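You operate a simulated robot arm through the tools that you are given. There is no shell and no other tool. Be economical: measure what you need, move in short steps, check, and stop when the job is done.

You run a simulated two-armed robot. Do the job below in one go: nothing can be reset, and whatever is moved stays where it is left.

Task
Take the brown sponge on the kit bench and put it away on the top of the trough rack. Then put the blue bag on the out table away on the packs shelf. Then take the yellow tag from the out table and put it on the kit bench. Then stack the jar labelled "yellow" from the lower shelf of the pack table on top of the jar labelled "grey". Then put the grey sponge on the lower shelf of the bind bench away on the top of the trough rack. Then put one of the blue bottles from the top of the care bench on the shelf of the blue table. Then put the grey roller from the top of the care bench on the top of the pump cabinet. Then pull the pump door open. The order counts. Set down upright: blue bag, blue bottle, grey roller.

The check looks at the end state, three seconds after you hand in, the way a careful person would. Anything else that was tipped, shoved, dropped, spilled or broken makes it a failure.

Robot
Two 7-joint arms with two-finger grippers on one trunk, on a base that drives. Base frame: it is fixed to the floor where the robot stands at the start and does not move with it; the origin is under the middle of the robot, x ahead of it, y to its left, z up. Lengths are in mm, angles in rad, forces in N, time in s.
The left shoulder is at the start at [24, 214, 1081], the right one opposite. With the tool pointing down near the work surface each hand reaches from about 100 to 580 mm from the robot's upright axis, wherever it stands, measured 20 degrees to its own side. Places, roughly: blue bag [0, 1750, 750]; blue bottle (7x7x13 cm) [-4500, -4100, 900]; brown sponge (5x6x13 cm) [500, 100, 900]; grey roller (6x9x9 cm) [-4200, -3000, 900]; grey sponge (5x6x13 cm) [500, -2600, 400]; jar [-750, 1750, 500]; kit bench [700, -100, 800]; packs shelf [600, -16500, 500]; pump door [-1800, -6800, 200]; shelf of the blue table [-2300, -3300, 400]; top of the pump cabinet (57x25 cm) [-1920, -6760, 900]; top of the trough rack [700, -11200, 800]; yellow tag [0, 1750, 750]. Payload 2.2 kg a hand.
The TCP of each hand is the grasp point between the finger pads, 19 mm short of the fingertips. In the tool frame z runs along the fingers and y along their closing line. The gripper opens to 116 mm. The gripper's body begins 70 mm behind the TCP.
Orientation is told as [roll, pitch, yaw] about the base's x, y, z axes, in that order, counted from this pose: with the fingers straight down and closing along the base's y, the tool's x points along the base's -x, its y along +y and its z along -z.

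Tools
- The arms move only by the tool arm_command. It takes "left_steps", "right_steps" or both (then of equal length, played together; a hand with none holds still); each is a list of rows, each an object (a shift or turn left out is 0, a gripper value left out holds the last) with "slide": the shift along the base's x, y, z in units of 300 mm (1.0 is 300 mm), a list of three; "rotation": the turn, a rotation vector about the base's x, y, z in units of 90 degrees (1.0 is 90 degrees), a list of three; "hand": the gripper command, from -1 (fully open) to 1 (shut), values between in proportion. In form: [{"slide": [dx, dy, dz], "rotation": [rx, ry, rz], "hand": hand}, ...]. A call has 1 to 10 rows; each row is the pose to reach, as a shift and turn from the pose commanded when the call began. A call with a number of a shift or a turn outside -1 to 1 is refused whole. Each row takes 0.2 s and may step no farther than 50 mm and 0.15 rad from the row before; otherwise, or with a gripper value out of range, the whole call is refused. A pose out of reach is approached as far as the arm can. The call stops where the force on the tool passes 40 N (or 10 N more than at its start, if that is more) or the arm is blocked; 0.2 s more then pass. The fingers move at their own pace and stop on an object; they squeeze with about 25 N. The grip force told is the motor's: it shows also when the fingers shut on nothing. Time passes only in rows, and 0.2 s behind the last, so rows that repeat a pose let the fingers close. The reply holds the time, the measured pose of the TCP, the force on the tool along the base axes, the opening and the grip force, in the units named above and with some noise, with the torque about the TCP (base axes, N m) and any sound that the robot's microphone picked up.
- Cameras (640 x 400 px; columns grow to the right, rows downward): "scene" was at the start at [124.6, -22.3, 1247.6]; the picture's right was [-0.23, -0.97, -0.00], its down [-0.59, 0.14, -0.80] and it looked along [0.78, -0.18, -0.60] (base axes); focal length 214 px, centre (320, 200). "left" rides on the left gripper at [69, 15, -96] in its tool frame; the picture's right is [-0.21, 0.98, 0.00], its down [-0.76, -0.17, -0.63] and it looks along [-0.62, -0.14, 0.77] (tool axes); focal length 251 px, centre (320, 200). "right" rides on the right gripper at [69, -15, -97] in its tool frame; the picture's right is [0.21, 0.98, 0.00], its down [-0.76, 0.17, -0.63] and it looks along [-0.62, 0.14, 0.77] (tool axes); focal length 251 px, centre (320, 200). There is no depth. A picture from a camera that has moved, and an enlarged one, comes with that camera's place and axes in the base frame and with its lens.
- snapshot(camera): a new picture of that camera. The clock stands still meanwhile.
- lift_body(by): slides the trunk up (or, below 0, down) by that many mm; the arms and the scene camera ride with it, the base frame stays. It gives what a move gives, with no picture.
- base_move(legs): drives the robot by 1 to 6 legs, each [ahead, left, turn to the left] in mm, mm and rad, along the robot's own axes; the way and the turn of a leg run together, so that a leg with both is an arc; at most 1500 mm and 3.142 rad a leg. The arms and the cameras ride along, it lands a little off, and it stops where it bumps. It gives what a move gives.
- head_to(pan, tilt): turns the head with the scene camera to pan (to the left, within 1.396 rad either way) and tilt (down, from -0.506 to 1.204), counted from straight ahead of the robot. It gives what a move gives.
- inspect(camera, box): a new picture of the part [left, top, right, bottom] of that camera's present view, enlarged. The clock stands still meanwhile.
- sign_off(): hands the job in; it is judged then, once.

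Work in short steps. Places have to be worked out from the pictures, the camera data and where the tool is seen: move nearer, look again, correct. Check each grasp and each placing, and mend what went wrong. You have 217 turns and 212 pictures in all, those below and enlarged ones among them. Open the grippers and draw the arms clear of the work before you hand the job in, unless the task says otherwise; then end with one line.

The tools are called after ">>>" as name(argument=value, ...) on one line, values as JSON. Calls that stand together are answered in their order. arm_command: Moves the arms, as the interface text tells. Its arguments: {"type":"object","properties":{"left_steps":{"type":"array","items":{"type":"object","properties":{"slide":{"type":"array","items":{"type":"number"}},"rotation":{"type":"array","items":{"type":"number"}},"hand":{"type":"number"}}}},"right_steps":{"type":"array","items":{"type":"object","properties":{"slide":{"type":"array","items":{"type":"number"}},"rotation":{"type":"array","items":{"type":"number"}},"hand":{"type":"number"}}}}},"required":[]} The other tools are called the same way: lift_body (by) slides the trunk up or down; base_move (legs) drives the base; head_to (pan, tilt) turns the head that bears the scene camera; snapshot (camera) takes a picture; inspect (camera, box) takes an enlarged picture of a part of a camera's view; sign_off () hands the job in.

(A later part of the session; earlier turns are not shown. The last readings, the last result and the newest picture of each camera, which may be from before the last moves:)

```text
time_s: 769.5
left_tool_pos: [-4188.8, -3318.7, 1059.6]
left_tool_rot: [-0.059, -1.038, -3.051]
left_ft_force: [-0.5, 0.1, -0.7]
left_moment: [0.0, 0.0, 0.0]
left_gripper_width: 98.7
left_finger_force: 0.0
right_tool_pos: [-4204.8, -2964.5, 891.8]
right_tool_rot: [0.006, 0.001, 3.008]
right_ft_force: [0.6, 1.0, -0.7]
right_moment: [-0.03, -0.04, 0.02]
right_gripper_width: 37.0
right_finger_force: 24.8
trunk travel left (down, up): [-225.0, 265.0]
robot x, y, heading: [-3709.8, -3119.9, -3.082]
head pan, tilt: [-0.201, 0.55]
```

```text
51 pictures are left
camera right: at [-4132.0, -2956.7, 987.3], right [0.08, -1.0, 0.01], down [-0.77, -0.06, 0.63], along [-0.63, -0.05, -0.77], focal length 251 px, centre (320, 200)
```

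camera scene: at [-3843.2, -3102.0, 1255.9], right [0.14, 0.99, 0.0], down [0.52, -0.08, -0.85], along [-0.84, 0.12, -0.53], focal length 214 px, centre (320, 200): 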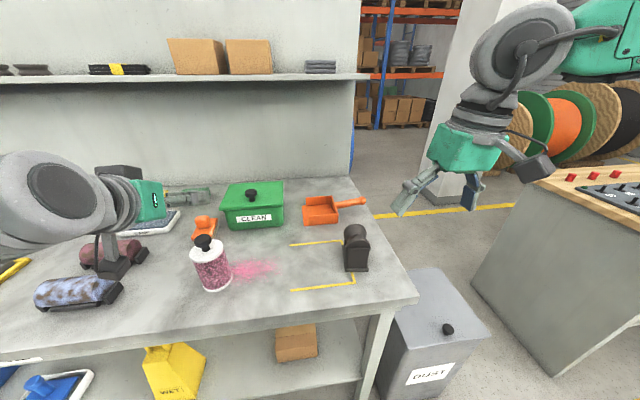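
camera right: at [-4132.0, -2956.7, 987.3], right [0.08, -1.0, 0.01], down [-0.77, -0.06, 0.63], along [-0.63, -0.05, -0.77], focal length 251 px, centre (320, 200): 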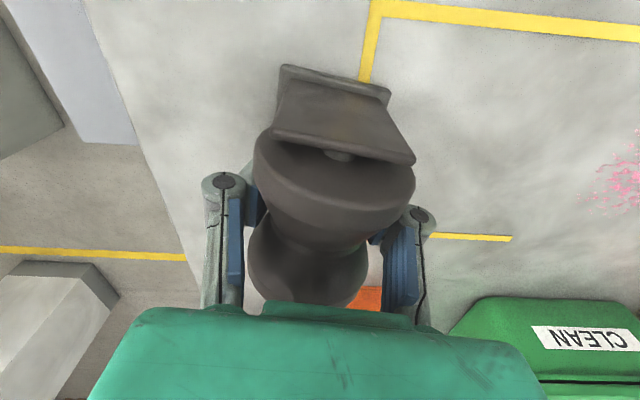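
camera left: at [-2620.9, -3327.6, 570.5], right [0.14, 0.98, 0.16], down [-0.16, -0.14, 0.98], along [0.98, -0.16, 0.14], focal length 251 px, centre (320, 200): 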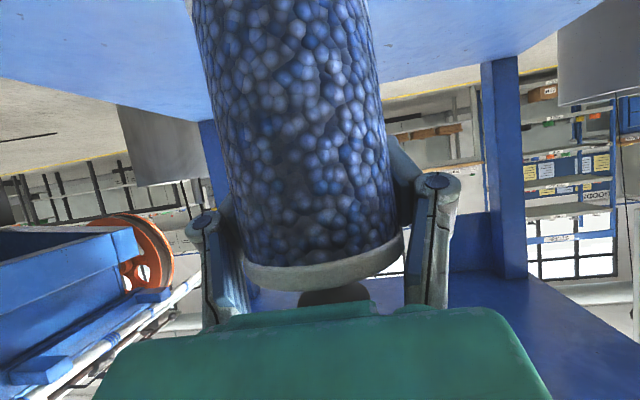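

The roller is held at its waist (37 mm, 25 N). I lift it, back off, turn to +y and drive back around the north end.

>>> arm_command(right_steps=[{"slide": [0, 0, 0.1]}, {"slide": [0, 0, 0.24]}, {"slide": [0, 0, 0.38]}, {"slide": [0.05, 0, 0.52]}, {"slide": [0.1, 0, 0.55]}])

>>> base_move(legs=[[-450, 0, 0], [0, 0, -1.635], [1400, 0, 0], [1400, 0, 0], [1300, 0, 0], [0, 0, -1.571]])

>>> head_to(pan=0, tilt=0.35)

>>> snapshot(camera="scene")

```text
time_s: 770.7
left_tool_pos: [-4188.8, -3318.3, 1059.8]
left_tool_rot: [-0.062, -1.039, -3.051]
left_ft_force: [0.3, -0.4, 1.0]
left_moment: [0.01, -0.03, 0.02]
left_gripper_width: 98.6
left_finger_force: 0.1
right_tool_pos: [-4174.5, -2963.7, 1056.8]
right_tool_rot: [0.006, 0.001, 3.006]
right_ft_force: [0.4, 0.5, -2.9]
right_moment: [0.03, -0.01, -0.02]
right_gripper_width: 37.4
right_finger_force: 24.9
trunk travel left (down, up): [-225.0, 265.0]
robot x, y, heading: [-3709.0, -3117.2, -3.079]
head pan, tilt: [-0.201, 0.55]
```

```text
time_s: 800.6
left_tool_pos: [-2775.7, 1181.6, 1059.3]
left_tool_rot: [-0.062, -1.037, 0.017]
left_ft_force: [0.4, 0.7, 0.5]
left_moment: [0.0, -0.05, -0.03]
left_gripper_width: 98.4
left_finger_force: 0.1
right_tool_pos: [-2816.6, 831.0, 1056.5]
right_tool_rot: [0.006, -0.001, -0.207]
right_ft_force: [0.0, 0.3, -2.8]
right_moment: [0.02, 0.0, 0.01]
right_gripper_width: 36.7
right_finger_force: 24.9
trunk travel left (down, up): [-225.0, 265.0]
robot x, y, heading: [-3267.8, 1012.6, -0.014]
head pan, tilt: [-0.201, 0.55]
```

```text
time_s: 801.3
left_tool_pos: [-2777.7, 1181.1, 1059.2]
left_tool_rot: [-0.062, -1.042, 0.017]
left_ft_force: [0.3, 0.3, 0.0]
left_moment: [0.02, -0.01, 0.0]
left_gripper_width: 98.6
left_finger_force: 0.0
right_tool_pos: [-2819.2, 831.2, 1058.2]
right_tool_rot: [0.005, -0.003, -0.208]
right_ft_force: [0.2, 0.7, -3.5]
right_moment: [-0.02, 0.0, -0.01]
right_gripper_width: 36.8
right_finger_force: 24.3
trunk travel left (down, up): [-225.0, 265.0]
robot x, y, heading: [-3263.1, 1010.8, -0.01]
head pan, tilt: [0.0, 0.351]
```

```text
50 pictures are left
camera scene: at [-3135.7, 1011.6, 1274.1], right [-0.01, -1.0, 0.0], down [-0.35, 0.01, -0.94], along [0.94, -0.01, -0.35], focal length 214 px, centre (320, 200)
```

scene: 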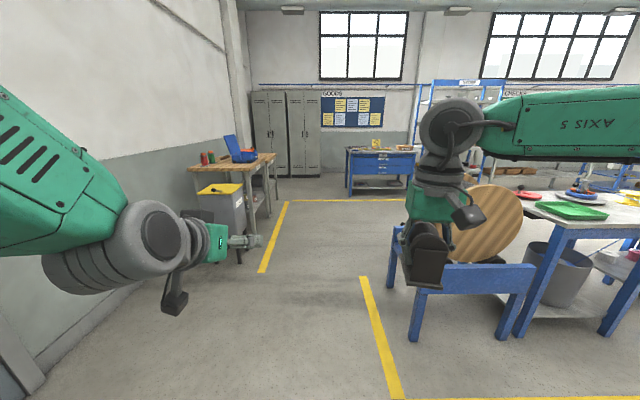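

Way is clear past the spool stand. I drive to the main aisle, turn to -y and go down to y≈-4300, keeping x≈-800.

>>> base_move(legs=[[1350, 0, 0], [1200, 0, 0], [0, 0, -1.561], [1450, 0, 0], [1450, 0, 0], [1450, 0, 0]])

>>> base_move(legs=[[900, 0, 0]])

>>> head_to(pan=-0.35, tilt=0.4)

>>> snapshot(camera="scene")

```text
time_s: 838.1
left_tool_pos: [-443.5, -3911.8, 1059.9]
left_tool_rot: [-0.061, -1.041, -1.527]
left_ft_force: [-0.2, -0.1, 0.3]
left_moment: [0.05, 0.0, 0.0]
left_gripper_width: 98.4
left_finger_force: 0.1
right_tool_pos: [-795.9, -3881.4, 1057.7]
right_tool_rot: [0.004, -0.003, -1.755]
right_ft_force: [-0.1, 0.4, -3.6]
right_moment: [-0.02, 0.04, -0.01]
right_gripper_width: 36.0
right_finger_force: 25.3
trunk travel left (down, up): [-225.0, 265.0]
robot x, y, heading: [-622.7, -3430.7, -1.555]
head pan, tilt: [0.0, 0.351]
```

```text
time_s: 842.9
left_tool_pos: [-433.7, -4821.5, 1062.2]
left_tool_rot: [-0.06, -1.044, -1.529]
left_ft_force: [0.6, 0.0, -0.4]
left_moment: [-0.01, 0.06, 0.03]
left_gripper_width: 98.4
left_finger_force: 0.1
right_tool_pos: [-786.3, -4789.3, 1058.5]
right_tool_rot: [0.007, -0.006, -1.756]
right_ft_force: [0.3, -0.4, -2.8]
right_moment: [0.03, -0.02, 0.03]
right_gripper_width: 35.8
right_finger_force: 25.0
trunk travel left (down, up): [-225.0, 265.0]
robot x, y, heading: [-610.1, -4336.4, -1.559]
head pan, tilt: [0.0, 0.351]
```

```text
time_s: 843.8
left_tool_pos: [-432.5, -4818.7, 1062.6]
left_tool_rot: [-0.06, -1.047, -1.528]
left_ft_force: [1.1, 0.2, -0.3]
left_moment: [-0.01, -0.01, 0.02]
left_gripper_width: 98.6
left_finger_force: 0.0
right_tool_pos: [-786.4, -4786.1, 1059.1]
right_tool_rot: [0.007, -0.01, -1.756]
right_ft_force: [0.8, -0.1, -3.1]
right_moment: [-0.01, 0.02, 0.01]
right_gripper_width: 36.1
right_finger_force: 25.1
trunk travel left (down, up): [-225.0, 265.0]
robot x, y, heading: [-612.0, -4339.8, -1.562]
head pan, tilt: [-0.351, 0.4]
```

```text
49 pictures are left
camera scene: at [-646.2, -4467.3, 1269.6], right [-0.94, 0.33, 0.0], down [0.13, 0.37, -0.92], along [-0.31, -0.87, -0.39], focal length 214 px, centre (320, 200)
```

scene: 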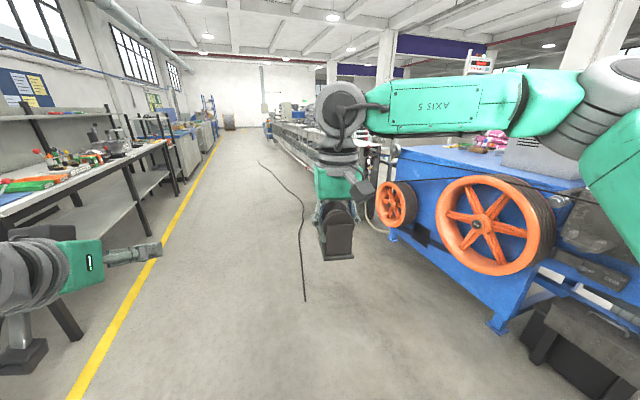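

Cable end is at ≈[-919, -5570], curving to x≈-1350 at y≈-7200; the machine front is x≈-2000. I go west of the cable: to [-1450, -5000], then on to y≈-6100.

>>> base_move(legs=[[660, -830, 0], [1080, 0, 0]])

>>> head_to(pan=-0.5, tilt=0.55)

>>> snapshot(camera="scene")

```text
time_s: 854.3
left_tool_pos: [-1274.4, -6538.1, 1061.2]
left_tool_rot: [-0.067, -1.045, -1.544]
left_ft_force: [-0.4, -0.5, -0.1]
left_moment: [-0.02, 0.04, -0.03]
left_gripper_width: 98.7
left_finger_force: 0.0
right_tool_pos: [-1627.2, -6499.6, 1060.3]
right_tool_rot: [0.004, -0.009, -1.777]
right_ft_force: [0.4, -0.6, -3.4]
right_moment: [0.01, 0.02, 0.01]
right_gripper_width: 36.1
right_finger_force: 24.8
trunk travel left (down, up): [-225.0, 265.0]
robot x, y, heading: [-1445.9, -6052.6, -1.577]
head pan, tilt: [-0.351, 0.4]
```

```text
time_s: 855.0
left_tool_pos: [-1277.9, -6535.3, 1062.8]
left_tool_rot: [-0.064, -1.048, -1.549]
left_ft_force: [-1.0, -0.9, -0.7]
left_moment: [0.0, 0.01, 0.0]
left_gripper_width: 98.6
left_finger_force: 0.1
right_tool_pos: [-1628.2, -6495.7, 1060.1]
right_tool_rot: [0.005, -0.01, -1.777]
right_ft_force: [0.1, 0.0, -1.8]
right_moment: [0.0, 0.03, 0.02]
right_gripper_width: 36.0
right_finger_force: 25.1
trunk travel left (down, up): [-225.0, 265.0]
robot x, y, heading: [-1444.2, -6052.0, -1.582]
head pan, tilt: [-0.499, 0.55]
```

```text
48 pictures are left
camera scene: at [-1495.7, -6174.4, 1255.9], right [-0.87, 0.49, 0.0], down [0.26, 0.46, -0.85], along [-0.41, -0.74, -0.53], focal length 214 px, centre (320, 200)
```

scene: 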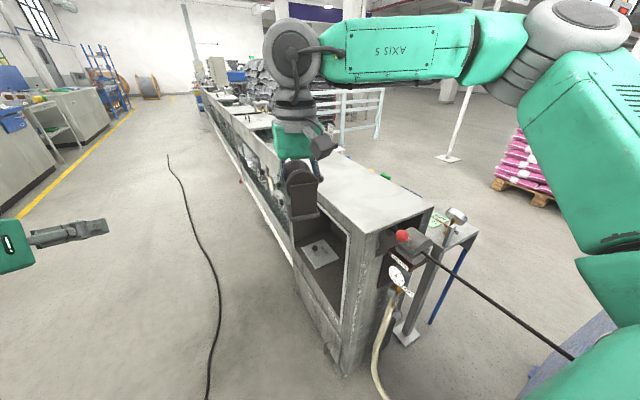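

The pump cabinet is right ahead. I enlarge it to see the top and the door.

>>> inspect(camera="scene", box=[230, 140, 470, 390])

>>> snapshot(camera="right")

```text
1.60 times, centred on (350, 265) of scene
camera zoom: at [-1495.7, -6174.4, 1255.9], right [-0.87, 0.49, 0.0], down [0.26, 0.46, -0.85], along [-0.41, -0.74, -0.53], focal length 343 px, centre (272, 96)
```

zoom: 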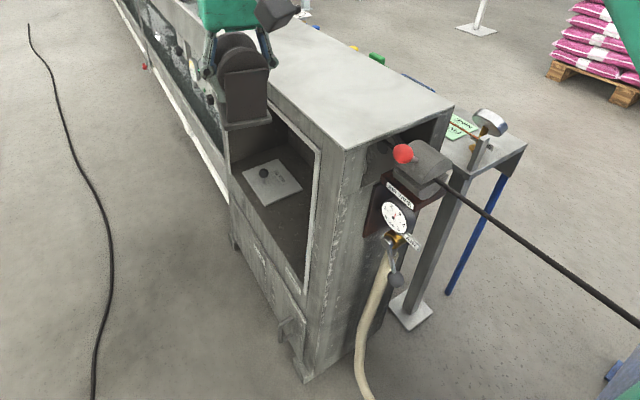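

```text
46 pictures are left
camera right: at [-1629.2, -6423.0, 1157.0], right [1.0, 0.01, 0.0], down [0.01, -0.77, 0.64], along [0.01, -0.64, -0.77], focal length 251 px, centre (320, 200)
```

right: 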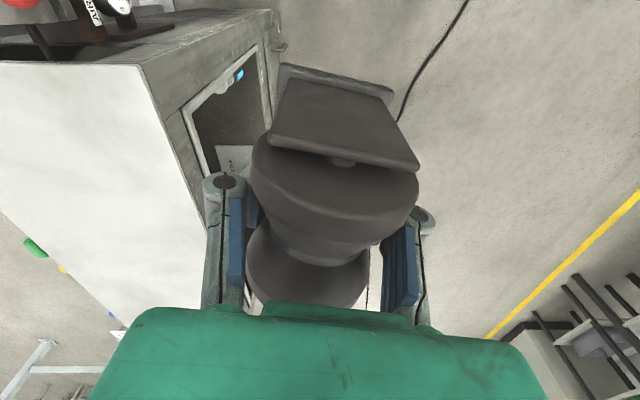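

Cabinet top: x -2045..-1795, y -6475..-7045, z≈900, clear; the door is below the opening on the +x side. I move 190 ahead, then turn right 0.55 so the right hand comes over the top.

>>> base_move(legs=[[190, -35, 0], [0, 0, -0.55]])

>>> arm_command(right_steps=[{"slide": [0, 0, 0]}, {"slide": [0, 0, 0]}, {"slide": [0, 0, 0]}, {"slide": [0, 0, 0]}, {"slide": [0, 0, 0]}, {"slide": [0, 0, 0]}])

>>> snapshot(camera="scene")

```text
time_s: 858.0
left_tool_pos: [-1589.2, -6742.2, 1062.2]
left_tool_rot: [-0.069, -1.047, -2.094]
left_ft_force: [-0.1, 0.2, -0.6]
left_moment: [0.0, 0.02, 0.02]
left_gripper_width: 98.7
left_finger_force: 0.0
right_tool_pos: [-1867.6, -6524.1, 1060.6]
right_tool_rot: [0.002, -0.01, -2.329]
right_ft_force: [0.4, -0.1, -2.9]
right_moment: [0.01, 0.03, 0.01]
right_gripper_width: 36.1
right_finger_force: 24.8
trunk travel left (down, up): [-225.0, 265.0]
robot x, y, heading: [-1484.9, -6240.7, -2.133]
head pan, tilt: [-0.499, 0.55]
```

```text
time_s: 859.5
left_tool_pos: [-1591.0, -6738.2, 1062.2]
left_tool_rot: [-0.064, -1.045, -2.099]
left_ft_force: [0.1, 0.5, 0.2]
left_moment: [-0.01, 0.02, 0.01]
left_gripper_width: 98.6
left_finger_force: 0.0
right_tool_pos: [-1868.8, -6520.0, 1062.8]
right_tool_rot: [0.006, -0.012, -2.329]
right_ft_force: [0.5, 0.4, -2.7]
right_moment: [0.04, -0.02, 0.02]
right_gripper_width: 36.4
right_finger_force: 24.8
trunk travel left (down, up): [-225.0, 265.0]
robot x, y, heading: [-1484.1, -6240.2, -2.135]
head pan, tilt: [-0.499, 0.55]
```

```text
45 pictures are left
camera scene: at [-1588.3, -6319.8, 1255.8], right [-0.49, 0.87, 0.0], down [0.46, 0.26, -0.85], along [-0.74, -0.42, -0.53], focal length 214 px, centre (320, 200)
```

scene: 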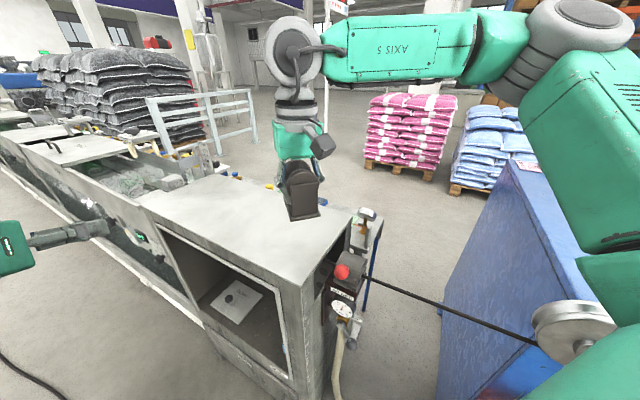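

I slide to [-1900, -6610] above the top and lower, slowly at the end.

>>> arm_command(right_steps=[{"slide": [-0.05, -0.12, 0]}, {"slide": [-0.09, -0.24, 0]}, {"slide": [-0.103, -0.3, -0.05]}, {"slide": [-0.103, -0.3, -0.18]}, {"slide": [-0.103, -0.3, -0.27]}, {"slide": [-0.103, -0.3, -0.3]}, {"slide": [-0.103, -0.3, -0.315]}, {"slide": [-0.103, -0.3, -0.33]}, {"slide": [-0.103, -0.3, -0.345]}, {"slide": [-0.103, -0.3, -0.36]}])

>>> inspect(camera="scene", box=[180, 120, 400, 300])

```text
time_s: 861.6
left_tool_pos: [-1589.7, -6737.9, 1061.7]
left_tool_rot: [-0.064, -1.046, -2.097]
left_ft_force: [-0.9, 0.0, 0.0]
left_moment: [0.01, 0.01, 0.01]
left_gripper_width: 98.6
left_finger_force: 0.1
right_tool_pos: [-1900.3, -6609.9, 954.2]
right_tool_rot: [0.007, -0.013, -2.328]
right_ft_force: [0.5, 0.7, -2.9]
right_moment: [-0.02, -0.04, 0.01]
right_gripper_width: 36.1
right_finger_force: 25.2
trunk travel left (down, up): [-225.0, 265.0]
robot x, y, heading: [-1483.4, -6237.9, -2.138]
head pan, tilt: [-0.499, 0.55]
```

```text
2.22 times, centred on (290, 210) of scene
camera zoom: at [-1588.2, -6320.7, 1255.8], right [-0.49, 0.87, 0.0], down [0.46, 0.26, -0.85], along [-0.74, -0.41, -0.53], focal length 477 px, centre (387, 178)
```

zoom: 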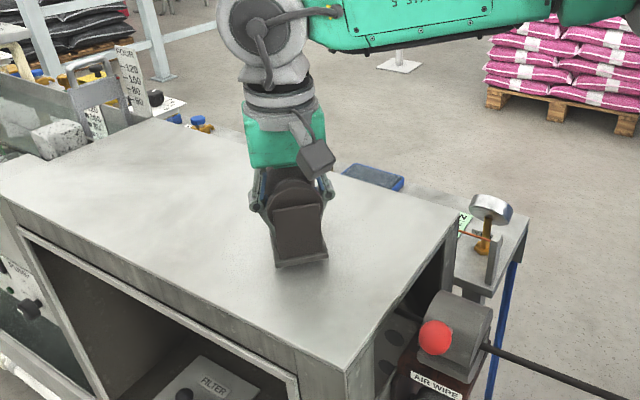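

Well over the top, hanging just above it. I continue slowly to contact.

>>> arm_command(right_steps=[{"slide": [0, 0, -0.015]}, {"slide": [0, 0, -0.03]}, {"slide": [0, 0, -0.045]}, {"slide": [0, 0, -0.06]}, {"slide": [0, 0, -0.075]}, {"slide": [0, 0, -0.09]}, {"slide": [0, 0, -0.105]}, {"slide": [0, 0, -0.12]}])

>>> inspect(camera="scene", box=[180, 120, 400, 300])

```text
time_s: 863.5
left_tool_pos: [-1589.0, -6736.1, 1061.1]
left_tool_rot: [-0.065, -1.045, -2.098]
left_ft_force: [-0.5, 0.1, -1.1]
left_moment: [0.03, 0.0, 0.01]
left_gripper_width: 98.7
left_finger_force: 0.1
right_tool_pos: [-1898.0, -6610.6, 927.5]
right_tool_rot: [0.012, -0.023, -2.328]
right_ft_force: [3.8, 7.4, 8.7]
right_moment: [0.57, -0.13, -0.09]
right_gripper_width: 21.2
right_finger_force: 25.1
trunk travel left (down, up): [-225.0, 265.0]
robot x, y, heading: [-1482.4, -6238.9, -2.133]
head pan, tilt: [-0.499, 0.55]
stopped in row 8 (right hand): the force on the tool passed its limit at 43 N (the readings are from after the stop); the commanded pose is now the measured one
```

```text
2.22 times, centred on (290, 210) of scene
camera zoom: at [-1587.0, -6318.8, 1256.0], right [-0.49, 0.87, 0.0], down [0.46, 0.26, -0.85], along [-0.74, -0.42, -0.52], focal length 477 px, centre (387, 178)
```

zoom: 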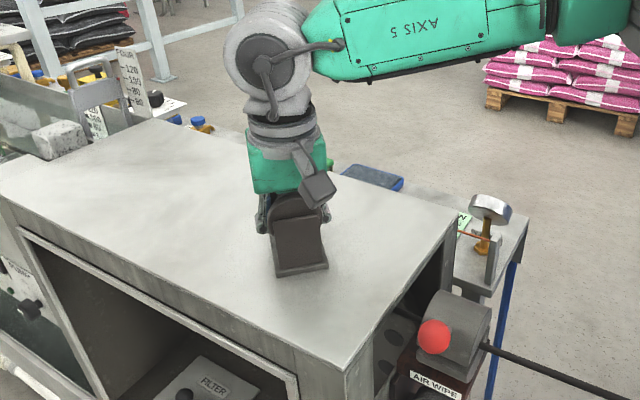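

It stands on the cabinet top (the fingers slid down past the waist). I open fully, then rise straight up.

>>> arm_command(right_steps=[{"slide": [0, 0, 0.003], "hand": -1}, {"slide": [0, 0, 0.005]}, {"slide": [0, 0, 0.005]}, {"slide": [0, 0, 0.05]}, {"slide": [0, 0, 0.15]}, {"slide": [0, 0, 0.3]}, {"slide": [0, 0, 0.43]}])

>>> inspect(camera="scene", box=[180, 120, 400, 300])

```text
time_s: 865.1
left_tool_pos: [-1587.8, -6737.1, 1060.3]
left_tool_rot: [-0.067, -1.042, -2.097]
left_ft_force: [0.2, 0.6, 0.6]
left_moment: [0.01, -0.01, 0.04]
left_gripper_width: 98.5
left_finger_force: 0.2
right_tool_pos: [-1897.9, -6611.9, 1055.6]
right_tool_rot: [0.013, -0.025, -2.327]
right_ft_force: [0.5, 0.3, -0.8]
right_moment: [-0.02, -0.01, 0.0]
right_gripper_width: 115.9
right_finger_force: 0.0
trunk travel left (down, up): [-225.0, 265.0]
robot x, y, heading: [-1484.2, -6240.7, -2.133]
head pan, tilt: [-0.499, 0.55]
```

```text
2.22 times, centred on (290, 210) of scene
camera zoom: at [-1587.3, -6320.2, 1256.0], right [-0.49, 0.87, 0.0], down [0.46, 0.26, -0.85], along [-0.74, -0.42, -0.52], focal length 477 px, centre (387, 178)
```

zoom: 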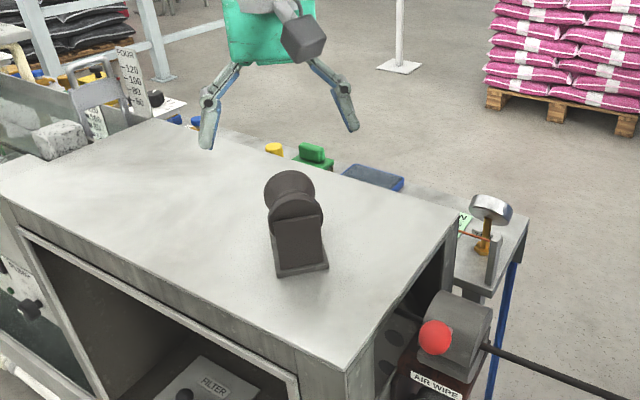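

The roller stands upright on the pump cabinet. Now the door: I back off 120 mm, lower the trunk and look down at the door with its handle (≈[-1755, -6545, 235]).

>>> base_move(legs=[[-130, 0, 0]])

>>> head_to(pan=0.1, tilt=0.95)

>>> snapshot(camera="scene")

```text
time_s: 866.4
left_tool_pos: [-1519.3, -6625.9, 1058.8]
left_tool_rot: [-0.062, -1.039, -2.101]
left_ft_force: [1.0, 0.3, -0.8]
left_moment: [0.06, -0.03, -0.01]
left_gripper_width: 98.8
left_finger_force: 0.0
right_tool_pos: [-1828.5, -6500.5, 1056.1]
right_tool_rot: [0.011, -0.023, -2.329]
right_ft_force: [0.3, 0.3, 0.2]
right_moment: [-0.03, 0.03, -0.01]
right_gripper_width: 115.9
right_finger_force: 0.1
trunk travel left (down, up): [-225.0, 265.0]
robot x, y, heading: [-1417.0, -6131.3, -2.131]
head pan, tilt: [-0.499, 0.55]
```

```text
time_s: 867.4
left_tool_pos: [-1517.3, -6622.1, 1056.8]
left_tool_rot: [-0.066, -1.034, -2.099]
left_ft_force: [-0.3, 1.0, -0.6]
left_moment: [0.01, 0.01, 0.02]
left_gripper_width: 98.1
left_finger_force: 0.0
right_tool_pos: [-1827.0, -6499.3, 1056.5]
right_tool_rot: [0.014, -0.026, -2.33]
right_ft_force: [-0.4, -0.5, 0.9]
right_moment: [0.01, -0.02, -0.01]
right_gripper_width: 116.0
right_finger_force: 0.0
trunk travel left (down, up): [-225.0, 265.0]
robot x, y, heading: [-1417.3, -6127.4, -2.134]
head pan, tilt: [0.099, 0.949]
```

```text
41 pictures are left
camera scene: at [-1472.2, -6230.4, 1223.0], right [-0.9, 0.45, 0.0], down [0.36, 0.73, -0.58], along [-0.26, -0.52, -0.81], focal length 214 px, centre (320, 200)
```

scene: 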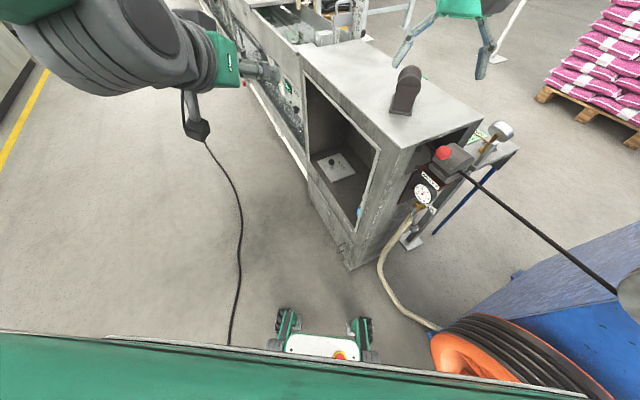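

I enlarge the door area.

>>> inspect(camera="scene", box=[290, 140, 430, 290])

>>> snapshot(camera="left")

```text
2.67 times, centred on (360, 215) of scene
camera zoom: at [-1472.2, -6230.4, 1223.0], right [-0.9, 0.45, 0.0], down [0.36, 0.73, -0.58], along [-0.26, -0.52, -0.81], focal length 572 px, centre (213, 160)
```

zoom: 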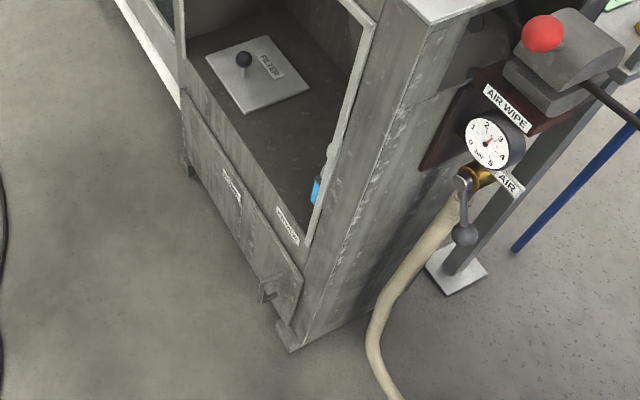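

```text
39 pictures are left
camera left: at [-1439.4, -6532.8, 1046.6], right [0.76, -0.63, 0.15], down [-0.03, 0.21, 0.98], along [-0.65, -0.75, 0.14], focal length 251 px, centre (320, 200)
```

left: 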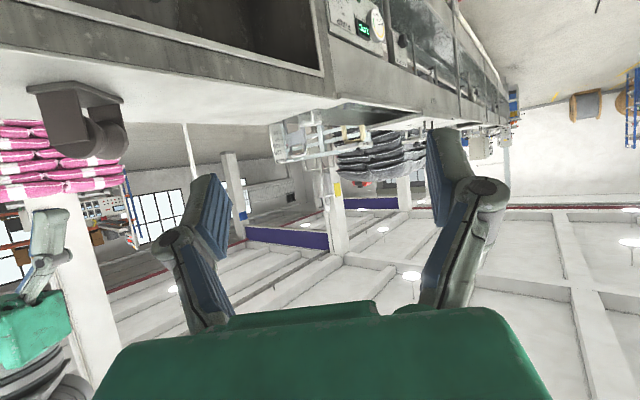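

The door's handle sits at its near (+y) lower edge; the hinge must be at the far end. I draw the right hand in and up, turn right 0.47 so the left hand faces the handle, and lower the trunk.

>>> arm_command(right_steps=[{"slide": [0.08, 0.12, 0.06]}, {"slide": [0.15, 0.22, 0.12]}, {"slide": [0.2, 0.3, 0.2]}], left_steps=[{"slide": [0.05, 0.08, 0]}, {"slide": [0.1, 0.17, 0]}, {"slide": [0.15, 0.25, 0]}])

>>> base_move(legs=[[0, 0, -0.47]])

>>> lift_body(by=-222)

>>> snapshot(camera="left")

>>> snapshot(camera="scene")

```text
time_s: 868.2
left_tool_pos: [-1511.2, -6570.9, 1079.3]
left_tool_rot: [-0.061, -1.044, -2.1]
left_ft_force: [1.0, 0.2, -0.7]
left_moment: [-0.01, -0.02, -0.02]
left_gripper_width: 98.5
left_finger_force: 0.1
left hand out of reach, approached as far as the arm can: row 2, 3
right_tool_pos: [-1769.0, -6406.6, 1118.9]
right_tool_rot: [0.014, -0.028, -2.33]
right_ft_force: [0.4, -0.4, 0.6]
right_moment: [-0.06, 0.01, 0.03]
right_gripper_width: 116.0
right_finger_force: 0.0
trunk travel left (down, up): [-225.0, 265.0]
robot x, y, heading: [-1412.7, -6125.7, -2.13]
head pan, tilt: [0.099, 0.949]
```

```text
time_s: 869.9
left_tool_pos: [-1701.3, -6478.1, 1075.2]
left_tool_rot: [-0.065, -1.042, -2.572]
left_ft_force: [-0.1, 0.4, 0.7]
left_moment: [-0.03, 0.03, -0.01]
left_gripper_width: 98.5
left_finger_force: 0.1
right_tool_pos: [-1856.3, -6215.3, 1119.1]
right_tool_rot: [0.012, -0.027, -2.804]
right_ft_force: [1.0, -0.9, -1.1]
right_moment: [-0.02, -0.02, 0.05]
right_gripper_width: 115.9
right_finger_force: 0.0
trunk travel left (down, up): [-225.0, 265.0]
robot x, y, heading: [-1414.8, -6129.0, -2.606]
head pan, tilt: [0.099, 0.949]
```

```text
time_s: 872.3
left_tool_pos: [-1699.7, -6477.2, 856.1]
left_tool_rot: [-0.065, -1.043, -2.572]
left_ft_force: [0.9, 0.5, -0.2]
left_moment: [0.01, 0.02, 0.02]
left_gripper_width: 98.7
left_finger_force: 0.1
right_tool_pos: [-1854.2, -6214.0, 899.2]
right_tool_rot: [0.013, -0.029, -2.805]
right_ft_force: [0.2, 1.0, -0.4]
right_moment: [-0.03, -0.01, 0.0]
right_gripper_width: 115.8
right_finger_force: 0.1
trunk travel left (down, up): [-3.0, 487.0]
robot x, y, heading: [-1416.0, -6129.7, -2.606]
head pan, tilt: [0.099, 0.949]
```

```text
38 pictures are left
camera left: at [-1589.0, -6432.7, 844.3], right [0.39, -0.91, 0.15], down [0.08, 0.2, 0.98], along [-0.92, -0.37, 0.15], focal length 251 px, centre (320, 200)
```

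left: 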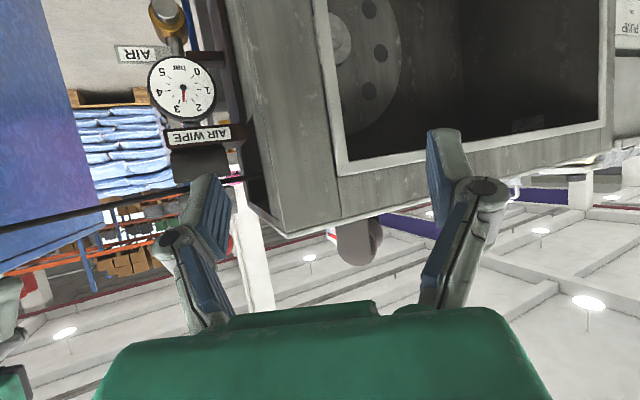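

```text
37 pictures are left
camera scene: at [-1510.6, -6193.2, 1001.2], right [-0.59, 0.8, 0.0], down [0.66, 0.48, -0.58], along [-0.47, -0.34, -0.81], focal length 214 px, centre (320, 200)
```

scene: 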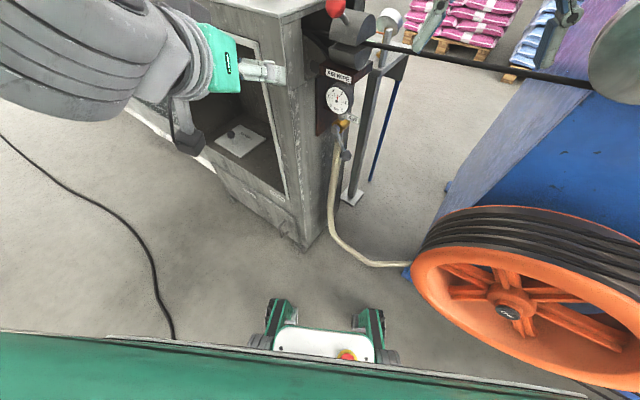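

I raise the right hand clear of the black rod, and enlarge the handle.

>>> arm_command(right_steps=[{"slide": [0.0, 0, 0.15]}, {"slide": [0.05, 0.05, 0.28]}, {"slide": [0.08, 0.1, 0.4]}])

>>> inspect(camera="scene", box=[190, 130, 340, 260])

```text
time_s: 873.1
left_tool_pos: [-1700.0, -6476.8, 856.2]
left_tool_rot: [-0.065, -1.044, -2.571]
left_ft_force: [-0.3, -0.5, -0.4]
left_moment: [0.01, -0.03, 0.04]
left_gripper_width: 98.8
left_finger_force: 0.0
right_tool_pos: [-1830.9, -6185.3, 1018.5]
right_tool_rot: [0.013, -0.027, -2.803]
right_ft_force: [0.8, -0.1, 0.5]
right_moment: [-0.01, -0.02, -0.03]
right_gripper_width: 115.9
right_finger_force: 0.1
trunk travel left (down, up): [-3.0, 487.0]
robot x, y, heading: [-1416.8, -6130.1, -2.605]
head pan, tilt: [0.099, 0.949]
```

```text
3.08 times, centred on (265, 195) of scene
camera zoom: at [-1509.9, -6193.0, 1001.2], right [-0.59, 0.8, 0.0], down [0.66, 0.48, -0.58], along [-0.47, -0.35, -0.81], focal length 660 px, centre (489, 215)
```

zoom: 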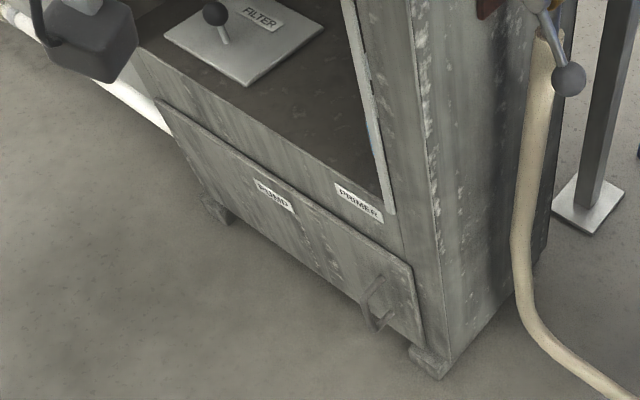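

Door "PUMP": x≈-1787, y -6520 (handle side) to -6995 (hinge), z 85–312; its vertical bail handle is at ≈[-1747, -6567, 230]. I lower the left hand in front of it in two stages.

>>> arm_command(left_steps=[{"slide": [0.05, 0.01, -0.14]}, {"slide": [0.1, 0.02, -0.28]}, {"slide": [0.15, 0.03, -0.42]}, {"slide": [0.15, 0.03, -0.56]}, {"slide": [0.15, 0.03, -0.7]}, {"slide": [0.15, 0.03, -0.84]}, {"slide": [0.15, 0.03, -0.98]}])

>>> arm_command(left_steps=[{"slide": [0, 0, -0.14]}, {"slide": [0, 0, -0.28]}, {"slide": [0, 0, -0.42]}, {"slide": [0, 0, -0.56]}, {"slide": [0, 0, -0.7]}, {"slide": [0, 0, -0.84]}])

>>> snapshot(camera="left")

```text
time_s: 874.7
left_tool_pos: [-1656.0, -6468.0, 561.8]
left_tool_rot: [-0.067, -1.043, -2.571]
left_ft_force: [1.0, -0.3, -0.8]
left_moment: [0.0, 0.0, 0.01]
left_gripper_width: 98.3
left_finger_force: 0.1
left hand out of reach, approached as far as the arm can: row 1, 2, 3, 4, 5, 6
right_tool_pos: [-1831.3, -6186.3, 1016.5]
right_tool_rot: [0.012, -0.027, -2.803]
right_ft_force: [0.7, -0.1, 0.2]
right_moment: [-0.02, 0.04, 0.04]
right_gripper_width: 116.0
right_finger_force: 0.1
trunk travel left (down, up): [-3.0, 487.0]
robot x, y, heading: [-1413.7, -6132.7, -2.604]
head pan, tilt: [0.099, 0.949]
```

```text
time_s: 876.1
left_tool_pos: [-1655.0, -6468.6, 308.4]
left_tool_rot: [-0.062, -1.043, -2.573]
left_ft_force: [0.1, -0.6, 0.4]
left_moment: [0.0, 0.02, -0.01]
left_gripper_width: 98.4
left_finger_force: 0.0
right_tool_pos: [-1830.6, -6186.7, 1016.7]
right_tool_rot: [0.012, -0.029, -2.804]
right_ft_force: [-0.3, -0.1, 0.4]
right_moment: [-0.03, 0.03, -0.01]
right_gripper_width: 115.7
right_finger_force: 0.1
trunk travel left (down, up): [-3.0, 487.0]
robot x, y, heading: [-1415.3, -6130.4, -2.608]
head pan, tilt: [0.099, 0.949]
```

```text
35 pictures are left
camera left: at [-1545.2, -6424.9, 297.1], right [0.39, -0.91, 0.15], down [0.08, 0.2, 0.98], along [-0.92, -0.37, 0.15], focal length 251 px, centre (320, 200)
```

left: 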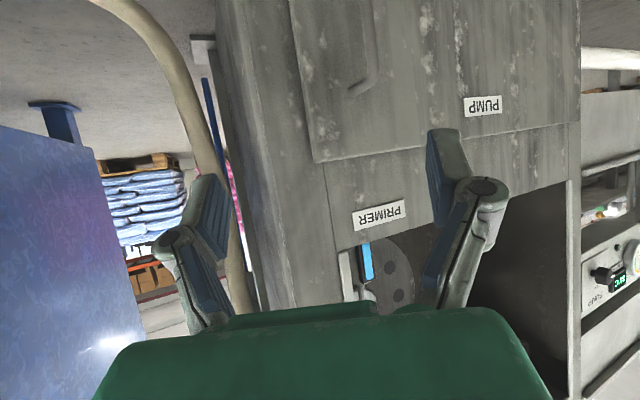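

The handle is visible; I enlarge it.

>>> inspect(camera="left", box=[280, 0, 480, 140])

```text
2.86 times, centred on (380, 70) of left
camera zoom: at [-1545.2, -6424.9, 297.1], right [0.39, -0.91, 0.15], down [0.08, 0.2, 0.98], along [-0.92, -0.37, 0.15], focal length 718 px, centre (149, 571)
```

zoom: 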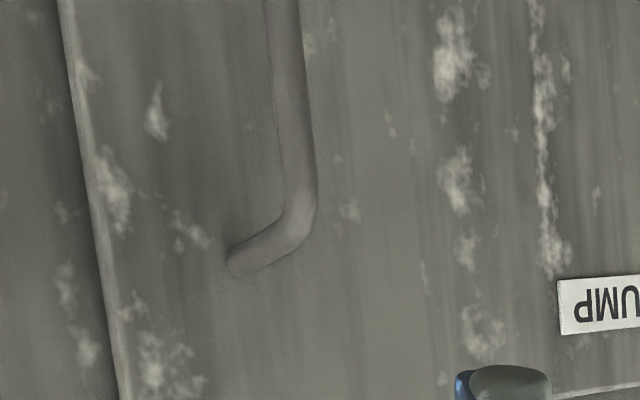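

Handle bar: vertical, ≈10 mm thick, at [-1748, -6578], z ≈ 125–222. I square the hand to the door (yaw toward -x), narrow the fingers to 50, lower to z≈215, then step the base 70 mm forward.

>>> arm_command(left_steps=[{"slide": [0, 0, -0.06], "rotation": [0, 0, -0.073], "hand": 0.14}, {"slide": [0, 0, -0.12], "rotation": [0, 0, -0.145]}, {"slide": [0, 0, -0.18], "rotation": [0, 0, -0.218]}, {"slide": [0, 0, -0.24], "rotation": [0, 0, -0.29]}, {"slide": [0, 0, -0.31], "rotation": [0, 0, -0.363]}])

>>> base_move(legs=[[70, 0, 0]])

>>> snapshot(camera="left")

```text
time_s: 877.3
left_tool_pos: [-1654.8, -6469.4, 215.8]
left_tool_rot: [-0.063, -1.043, 3.141]
left_ft_force: [-0.1, 0.0, -0.4]
left_moment: [0.0, 0.0, 0.0]
left_gripper_width: 49.8
left_finger_force: 0.0
right_tool_pos: [-1831.7, -6187.3, 1017.3]
right_tool_rot: [0.012, -0.028, -2.803]
right_ft_force: [-0.6, -0.1, 0.0]
right_moment: [0.01, 0.01, 0.0]
right_gripper_width: 116.2
right_finger_force: 0.0
trunk travel left (down, up): [-3.0, 487.0]
robot x, y, heading: [-1414.4, -6129.0, -2.605]
head pan, tilt: [0.099, 0.949]
```

```text
time_s: 878.3
left_tool_pos: [-1713.0, -6505.0, 215.2]
left_tool_rot: [-0.066, -1.043, -3.14]
left_ft_force: [0.8, 0.0, -0.3]
left_moment: [0.03, 0.01, -0.03]
left_gripper_width: 49.6
left_finger_force: 0.0
right_tool_pos: [-1889.7, -6221.6, 1016.5]
right_tool_rot: [0.012, -0.026, -2.802]
right_ft_force: [0.7, -0.8, -0.4]
right_moment: [0.04, -0.03, 0.03]
right_gripper_width: 116.0
right_finger_force: 0.0
trunk travel left (down, up): [-3.0, 487.0]
robot x, y, heading: [-1474.3, -6162.0, -2.605]
head pan, tilt: [0.099, 0.949]
```

```text
33 pictures are left
camera left: at [-1595.2, -6525.9, 204.4], right [-0.16, -0.97, 0.15], down [0.17, 0.12, 0.98], along [-0.97, 0.18, 0.15], focal length 251 px, centre (320, 200)
```

left: 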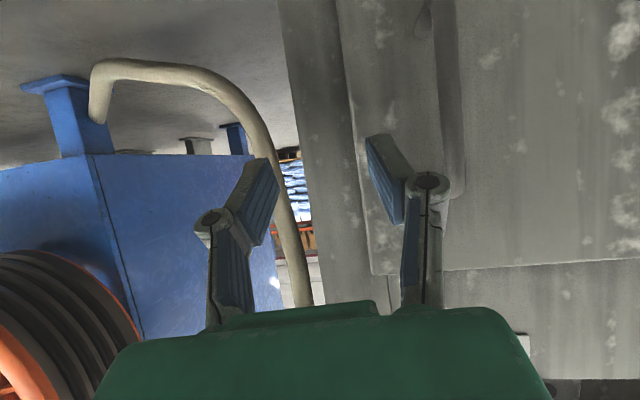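

Bar confirmed at [-1748, -6576], z 130–233. I shift 71 mm along the door in front of it, then advance over the bar.

>>> arm_command(left_steps=[{"slide": [0.03, -0.06, 0.02]}, {"slide": [0.04, -0.15, 0.02]}, {"slide": [0.04, -0.237, 0.02]}])

>>> snapshot(camera="left")

```text
time_s: 879.1
left_tool_pos: [-1701.4, -6576.0, 224.3]
left_tool_rot: [-0.067, -1.047, -3.139]
left_ft_force: [-0.3, 1.2, 1.1]
left_moment: [0.01, 0.0, 0.02]
left_gripper_width: 50.1
left_finger_force: 0.0
right_tool_pos: [-1888.6, -6221.2, 1018.6]
right_tool_rot: [0.014, -0.029, -2.802]
right_ft_force: [0.7, 0.8, -0.4]
right_moment: [-0.02, 0.05, 0.04]
right_gripper_width: 116.1
right_finger_force: 0.1
trunk travel left (down, up): [-3.0, 487.0]
robot x, y, heading: [-1471.5, -6163.5, -2.607]
head pan, tilt: [0.099, 0.949]
```

```text
32 pictures are left
camera left: at [-1583.1, -6598.2, 211.7], right [-0.16, -0.97, 0.15], down [0.18, 0.12, 0.98], along [-0.97, 0.18, 0.15], focal length 251 px, centre (320, 200)
```

left: 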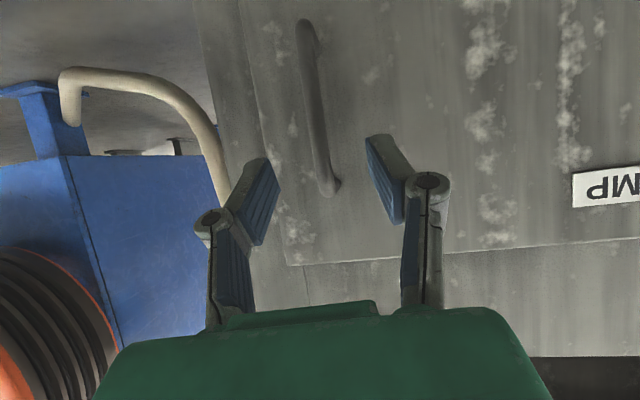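

The bar is centred between the fingers. I advance onto it and close.

>>> arm_command(left_steps=[{"slide": [-0.08, 0, -0.06]}, {"slide": [-0.15, 0, -0.115]}, {"slide": [-0.15, 0, -0.115], "hand": 1}, {"slide": [-0.15, 0, -0.115]}, {"slide": [-0.15, 0, -0.115]}])

>>> snapshot(camera="left")

```text
time_s: 880.3
left_tool_pos: [-1746.7, -6574.3, 190.4]
left_tool_rot: [-0.066, -1.045, -3.142]
left_ft_force: [-0.8, 8.5, -2.0]
left_moment: [0.07, 0.02, 0.09]
left_gripper_width: 5.8
left_finger_force: 28.7
right_tool_pos: [-1886.3, -6219.7, 1017.5]
right_tool_rot: [0.013, -0.03, -2.801]
right_ft_force: [0.7, 0.1, 0.1]
right_moment: [0.01, -0.04, 0.02]
right_gripper_width: 115.9
right_finger_force: 0.1
trunk travel left (down, up): [-3.0, 487.0]
robot x, y, heading: [-1474.5, -6161.4, -2.603]
head pan, tilt: [0.099, 0.949]
```

```text
31 pictures are left
camera left: at [-1628.9, -6595.3, 178.7], right [-0.16, -0.97, 0.15], down [0.18, 0.12, 0.98], along [-0.97, 0.19, 0.15], focal length 251 px, centre (320, 200)
```

left: 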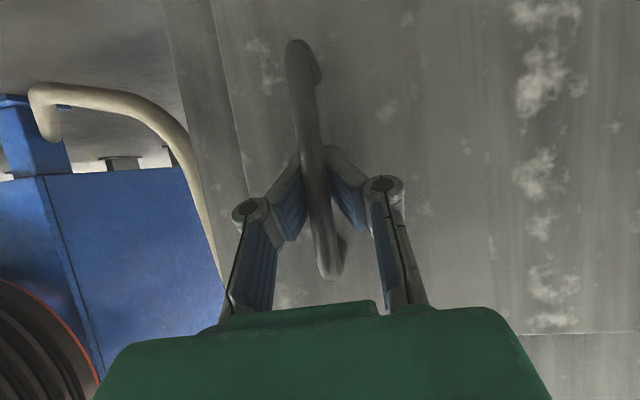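

Bar gripped. I pull along the door's arc in small steps.

>>> arm_command(left_steps=[{"slide": [0.035, -0.003, 0]}, {"slide": [0.07, -0.008, 0]}, {"slide": [0.137, -0.02, 0]}, {"slide": [0.205, -0.035, 0]}, {"slide": [0.273, -0.053, 0]}, {"slide": [0.34, -0.075, 0]}, {"slide": [0.407, -0.1, 0]}])

>>> snapshot(camera="scene")

```text
time_s: 881.9
left_tool_pos: [-1621.1, -6607.2, 186.5]
left_tool_rot: [-0.064, -1.048, -3.14]
left_ft_force: [-0.1, -0.6, -0.2]
left_moment: [0.02, 0.0, -0.01]
left_gripper_width: 0.0
left_finger_force: 28.0
right_tool_pos: [-1886.6, -6221.1, 1018.0]
right_tool_rot: [0.012, -0.033, -2.801]
right_ft_force: [-0.5, 0.2, 0.0]
right_moment: [0.03, 0.02, -0.01]
right_gripper_width: 116.1
right_finger_force: 0.1
trunk travel left (down, up): [-3.0, 487.0]
robot x, y, heading: [-1469.6, -6161.2, -2.608]
head pan, tilt: [0.099, 0.949]
```

```text
30 pictures are left
camera scene: at [-1568.9, -6229.2, 1001.0], right [-0.59, 0.8, 0.0], down [0.66, 0.48, -0.58], along [-0.47, -0.34, -0.81], focal length 214 px, centre (320, 200)
```

scene: 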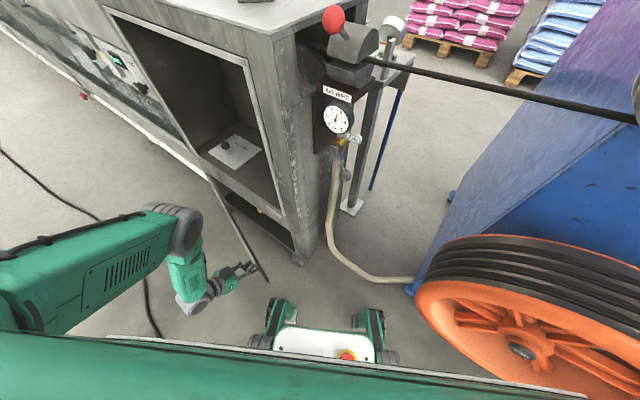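

The door has swung open about 20° before the fingers slipped off. To open it wide I'll push it from inside with the right hand from above: raise the left hand, and turn the robot to face -y.

>>> arm_command(left_steps=[{"slide": [0.08, 0.0, 0.02]}, {"slide": [0.13, 0.05, 0.1]}, {"slide": [0.13, 0.1, 0.24]}, {"slide": [0.13, 0.12, 0.38]}, {"slide": [0.13, 0.12, 0.54]}, {"slide": [0.13, 0.12, 0.7]}, {"slide": [0.13, 0.12, 0.85]}, {"slide": [0.13, 0.12, 0.98], "hand": -0.6}])

>>> base_move(legs=[[0, 0, 1.03]])

>>> head_to(pan=-0.4, tilt=0.8)

>>> snapshot(camera="scene")

```text
time_s: 882.4
left_tool_pos: [-1596.6, -6614.7, 204.9]
left_tool_rot: [-0.018, -1.055, 3.115]
left_ft_force: [0.7, -1.1, 0.6]
left_moment: [0.03, -0.07, -0.06]
left_gripper_width: 0.2
left_finger_force: 28.1
right_tool_pos: [-1884.5, -6221.5, 1020.5]
right_tool_rot: [0.01, -0.037, -2.802]
right_ft_force: [0.6, -0.2, 0.2]
right_moment: [0.02, 0.06, 0.0]
right_gripper_width: 115.9
right_finger_force: 0.0
trunk travel left (down, up): [-3.0, 487.0]
robot x, y, heading: [-1477.2, -6167.8, -2.606]
head pan, tilt: [0.099, 0.949]
stopped in row 2 (left hand): the force on the tool passed its limit at 84 N (the readings are from after the stop); the commanded pose is now the measured one
```

```text
time_s: 883.4
left_tool_pos: [-1574.2, -6627.4, 210.1]
left_tool_rot: [0.027, -1.067, -3.136]
left_ft_force: [-1.8, -2.4, 0.2]
left_moment: [-0.03, 0.02, 0.0]
left_gripper_width: 0.0
left_finger_force: 28.4
right_tool_pos: [-1880.2, -6241.1, 1021.7]
right_tool_rot: [0.019, -0.04, -2.738]
right_ft_force: [-0.2, -0.6, 0.5]
right_moment: [0.01, 0.0, 0.01]
right_gripper_width: 116.1
right_finger_force: 0.0
trunk travel left (down, up): [-3.0, 487.0]
robot x, y, heading: [-1475.2, -6164.1, -2.539]
head pan, tilt: [0.099, 0.949]
stopped in leg 1: the force on the tool passed its limit at 48 N (the readings are from after the stop); the commanded pose is now the measured one
```

```text
time_s: 884.4
left_tool_pos: [-1572.7, -6628.0, 208.6]
left_tool_rot: [0.022, -1.067, -3.131]
left_ft_force: [-1.3, -2.4, 0.0]
left_moment: [-0.04, -0.02, -0.12]
left_gripper_width: 0.1
left_finger_force: 28.6
right_tool_pos: [-1879.5, -6243.4, 1020.0]
right_tool_rot: [0.016, -0.036, -2.738]
right_ft_force: [0.3, 0.4, -0.1]
right_moment: [-0.02, 0.01, -0.02]
right_gripper_width: 116.1
right_finger_force: 0.1
trunk travel left (down, up): [-3.0, 487.0]
robot x, y, heading: [-1471.6, -6163.3, -2.542]
head pan, tilt: [-0.4, 0.799]
```

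```text
29 pictures are left
camera scene: at [-1589.1, -6204.7, 1012.6], right [-0.2, 0.98, 0.0], down [0.7, 0.15, -0.69], along [-0.68, -0.14, -0.72], focal length 214 px, centre (320, 200)
```

scene: 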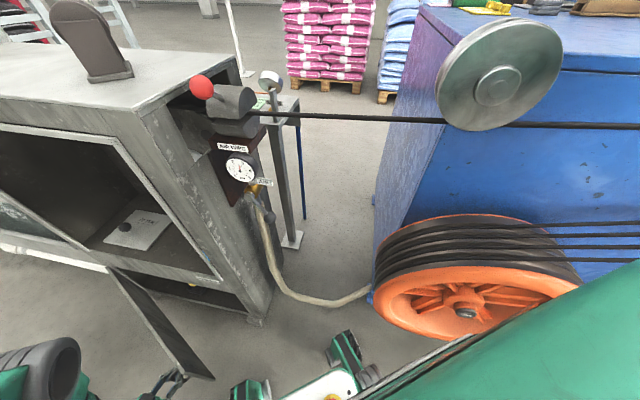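

The closed fingers are still hooked around the handle bar, and the door followed to ≈25°. I use that: keep pulling along the door's arc with the arm.

>>> arm_command(left_steps=[{"slide": [0.04, -0.025, -0.02]}, {"slide": [0.083, -0.053, -0.03]}, {"slide": [0.14, -0.093, -0.03]}, {"slide": [0.193, -0.137, -0.03]}, {"slide": [0.245, -0.183, -0.03]}, {"slide": [0.297, -0.233, -0.03]}, {"slide": [0.345, -0.285, -0.03]}, {"slide": [0.39, -0.337, -0.03]}])

>>> snapshot(camera="scene")

>>> snapshot(camera="left")

```text
time_s: 886.1
left_tool_pos: [-1457.5, -6730.8, 199.6]
left_tool_rot: [0.018, -1.067, -3.128]
left_ft_force: [0.3, 0.0, 0.7]
left_moment: [-0.02, -0.01, 0.0]
left_gripper_width: 0.1
left_finger_force: 28.4
right_tool_pos: [-1879.2, -6244.4, 1020.4]
right_tool_rot: [0.013, -0.037, -2.738]
right_ft_force: [-0.8, -0.1, -0.3]
right_moment: [-0.02, 0.02, -0.01]
right_gripper_width: 116.0
right_finger_force: 0.1
trunk travel left (down, up): [-3.0, 487.0]
robot x, y, heading: [-1473.7, -6163.5, -2.539]
head pan, tilt: [-0.4, 0.799]
```

```text
28 pictures are left
camera scene: at [-1588.0, -6205.5, 1012.7], right [-0.2, 0.98, 0.0], down [0.7, 0.15, -0.7], along [-0.68, -0.14, -0.72], focal length 214 px, centre (320, 200)
```

scene: 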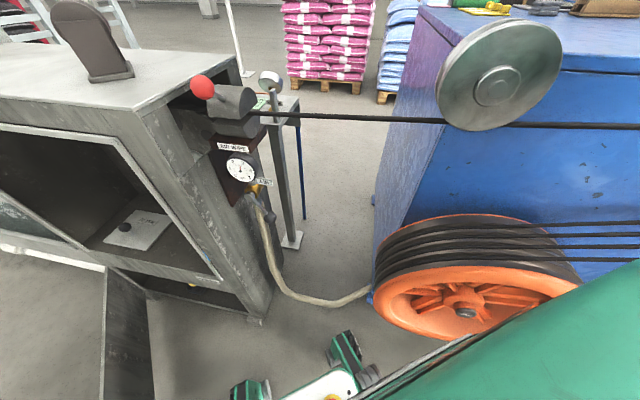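

```text
27 pictures are left
camera left: at [-1338.3, -6742.9, 185.9], right [-0.08, -0.98, 0.2], down [0.18, 0.18, 0.97], along [-0.98, 0.11, 0.17], focal length 251 px, centre (320, 200)
```

left: 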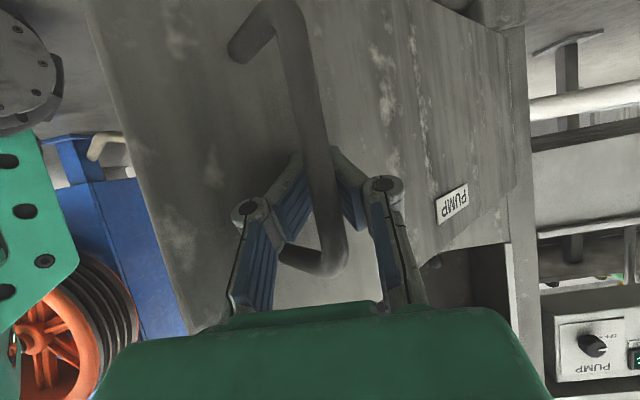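

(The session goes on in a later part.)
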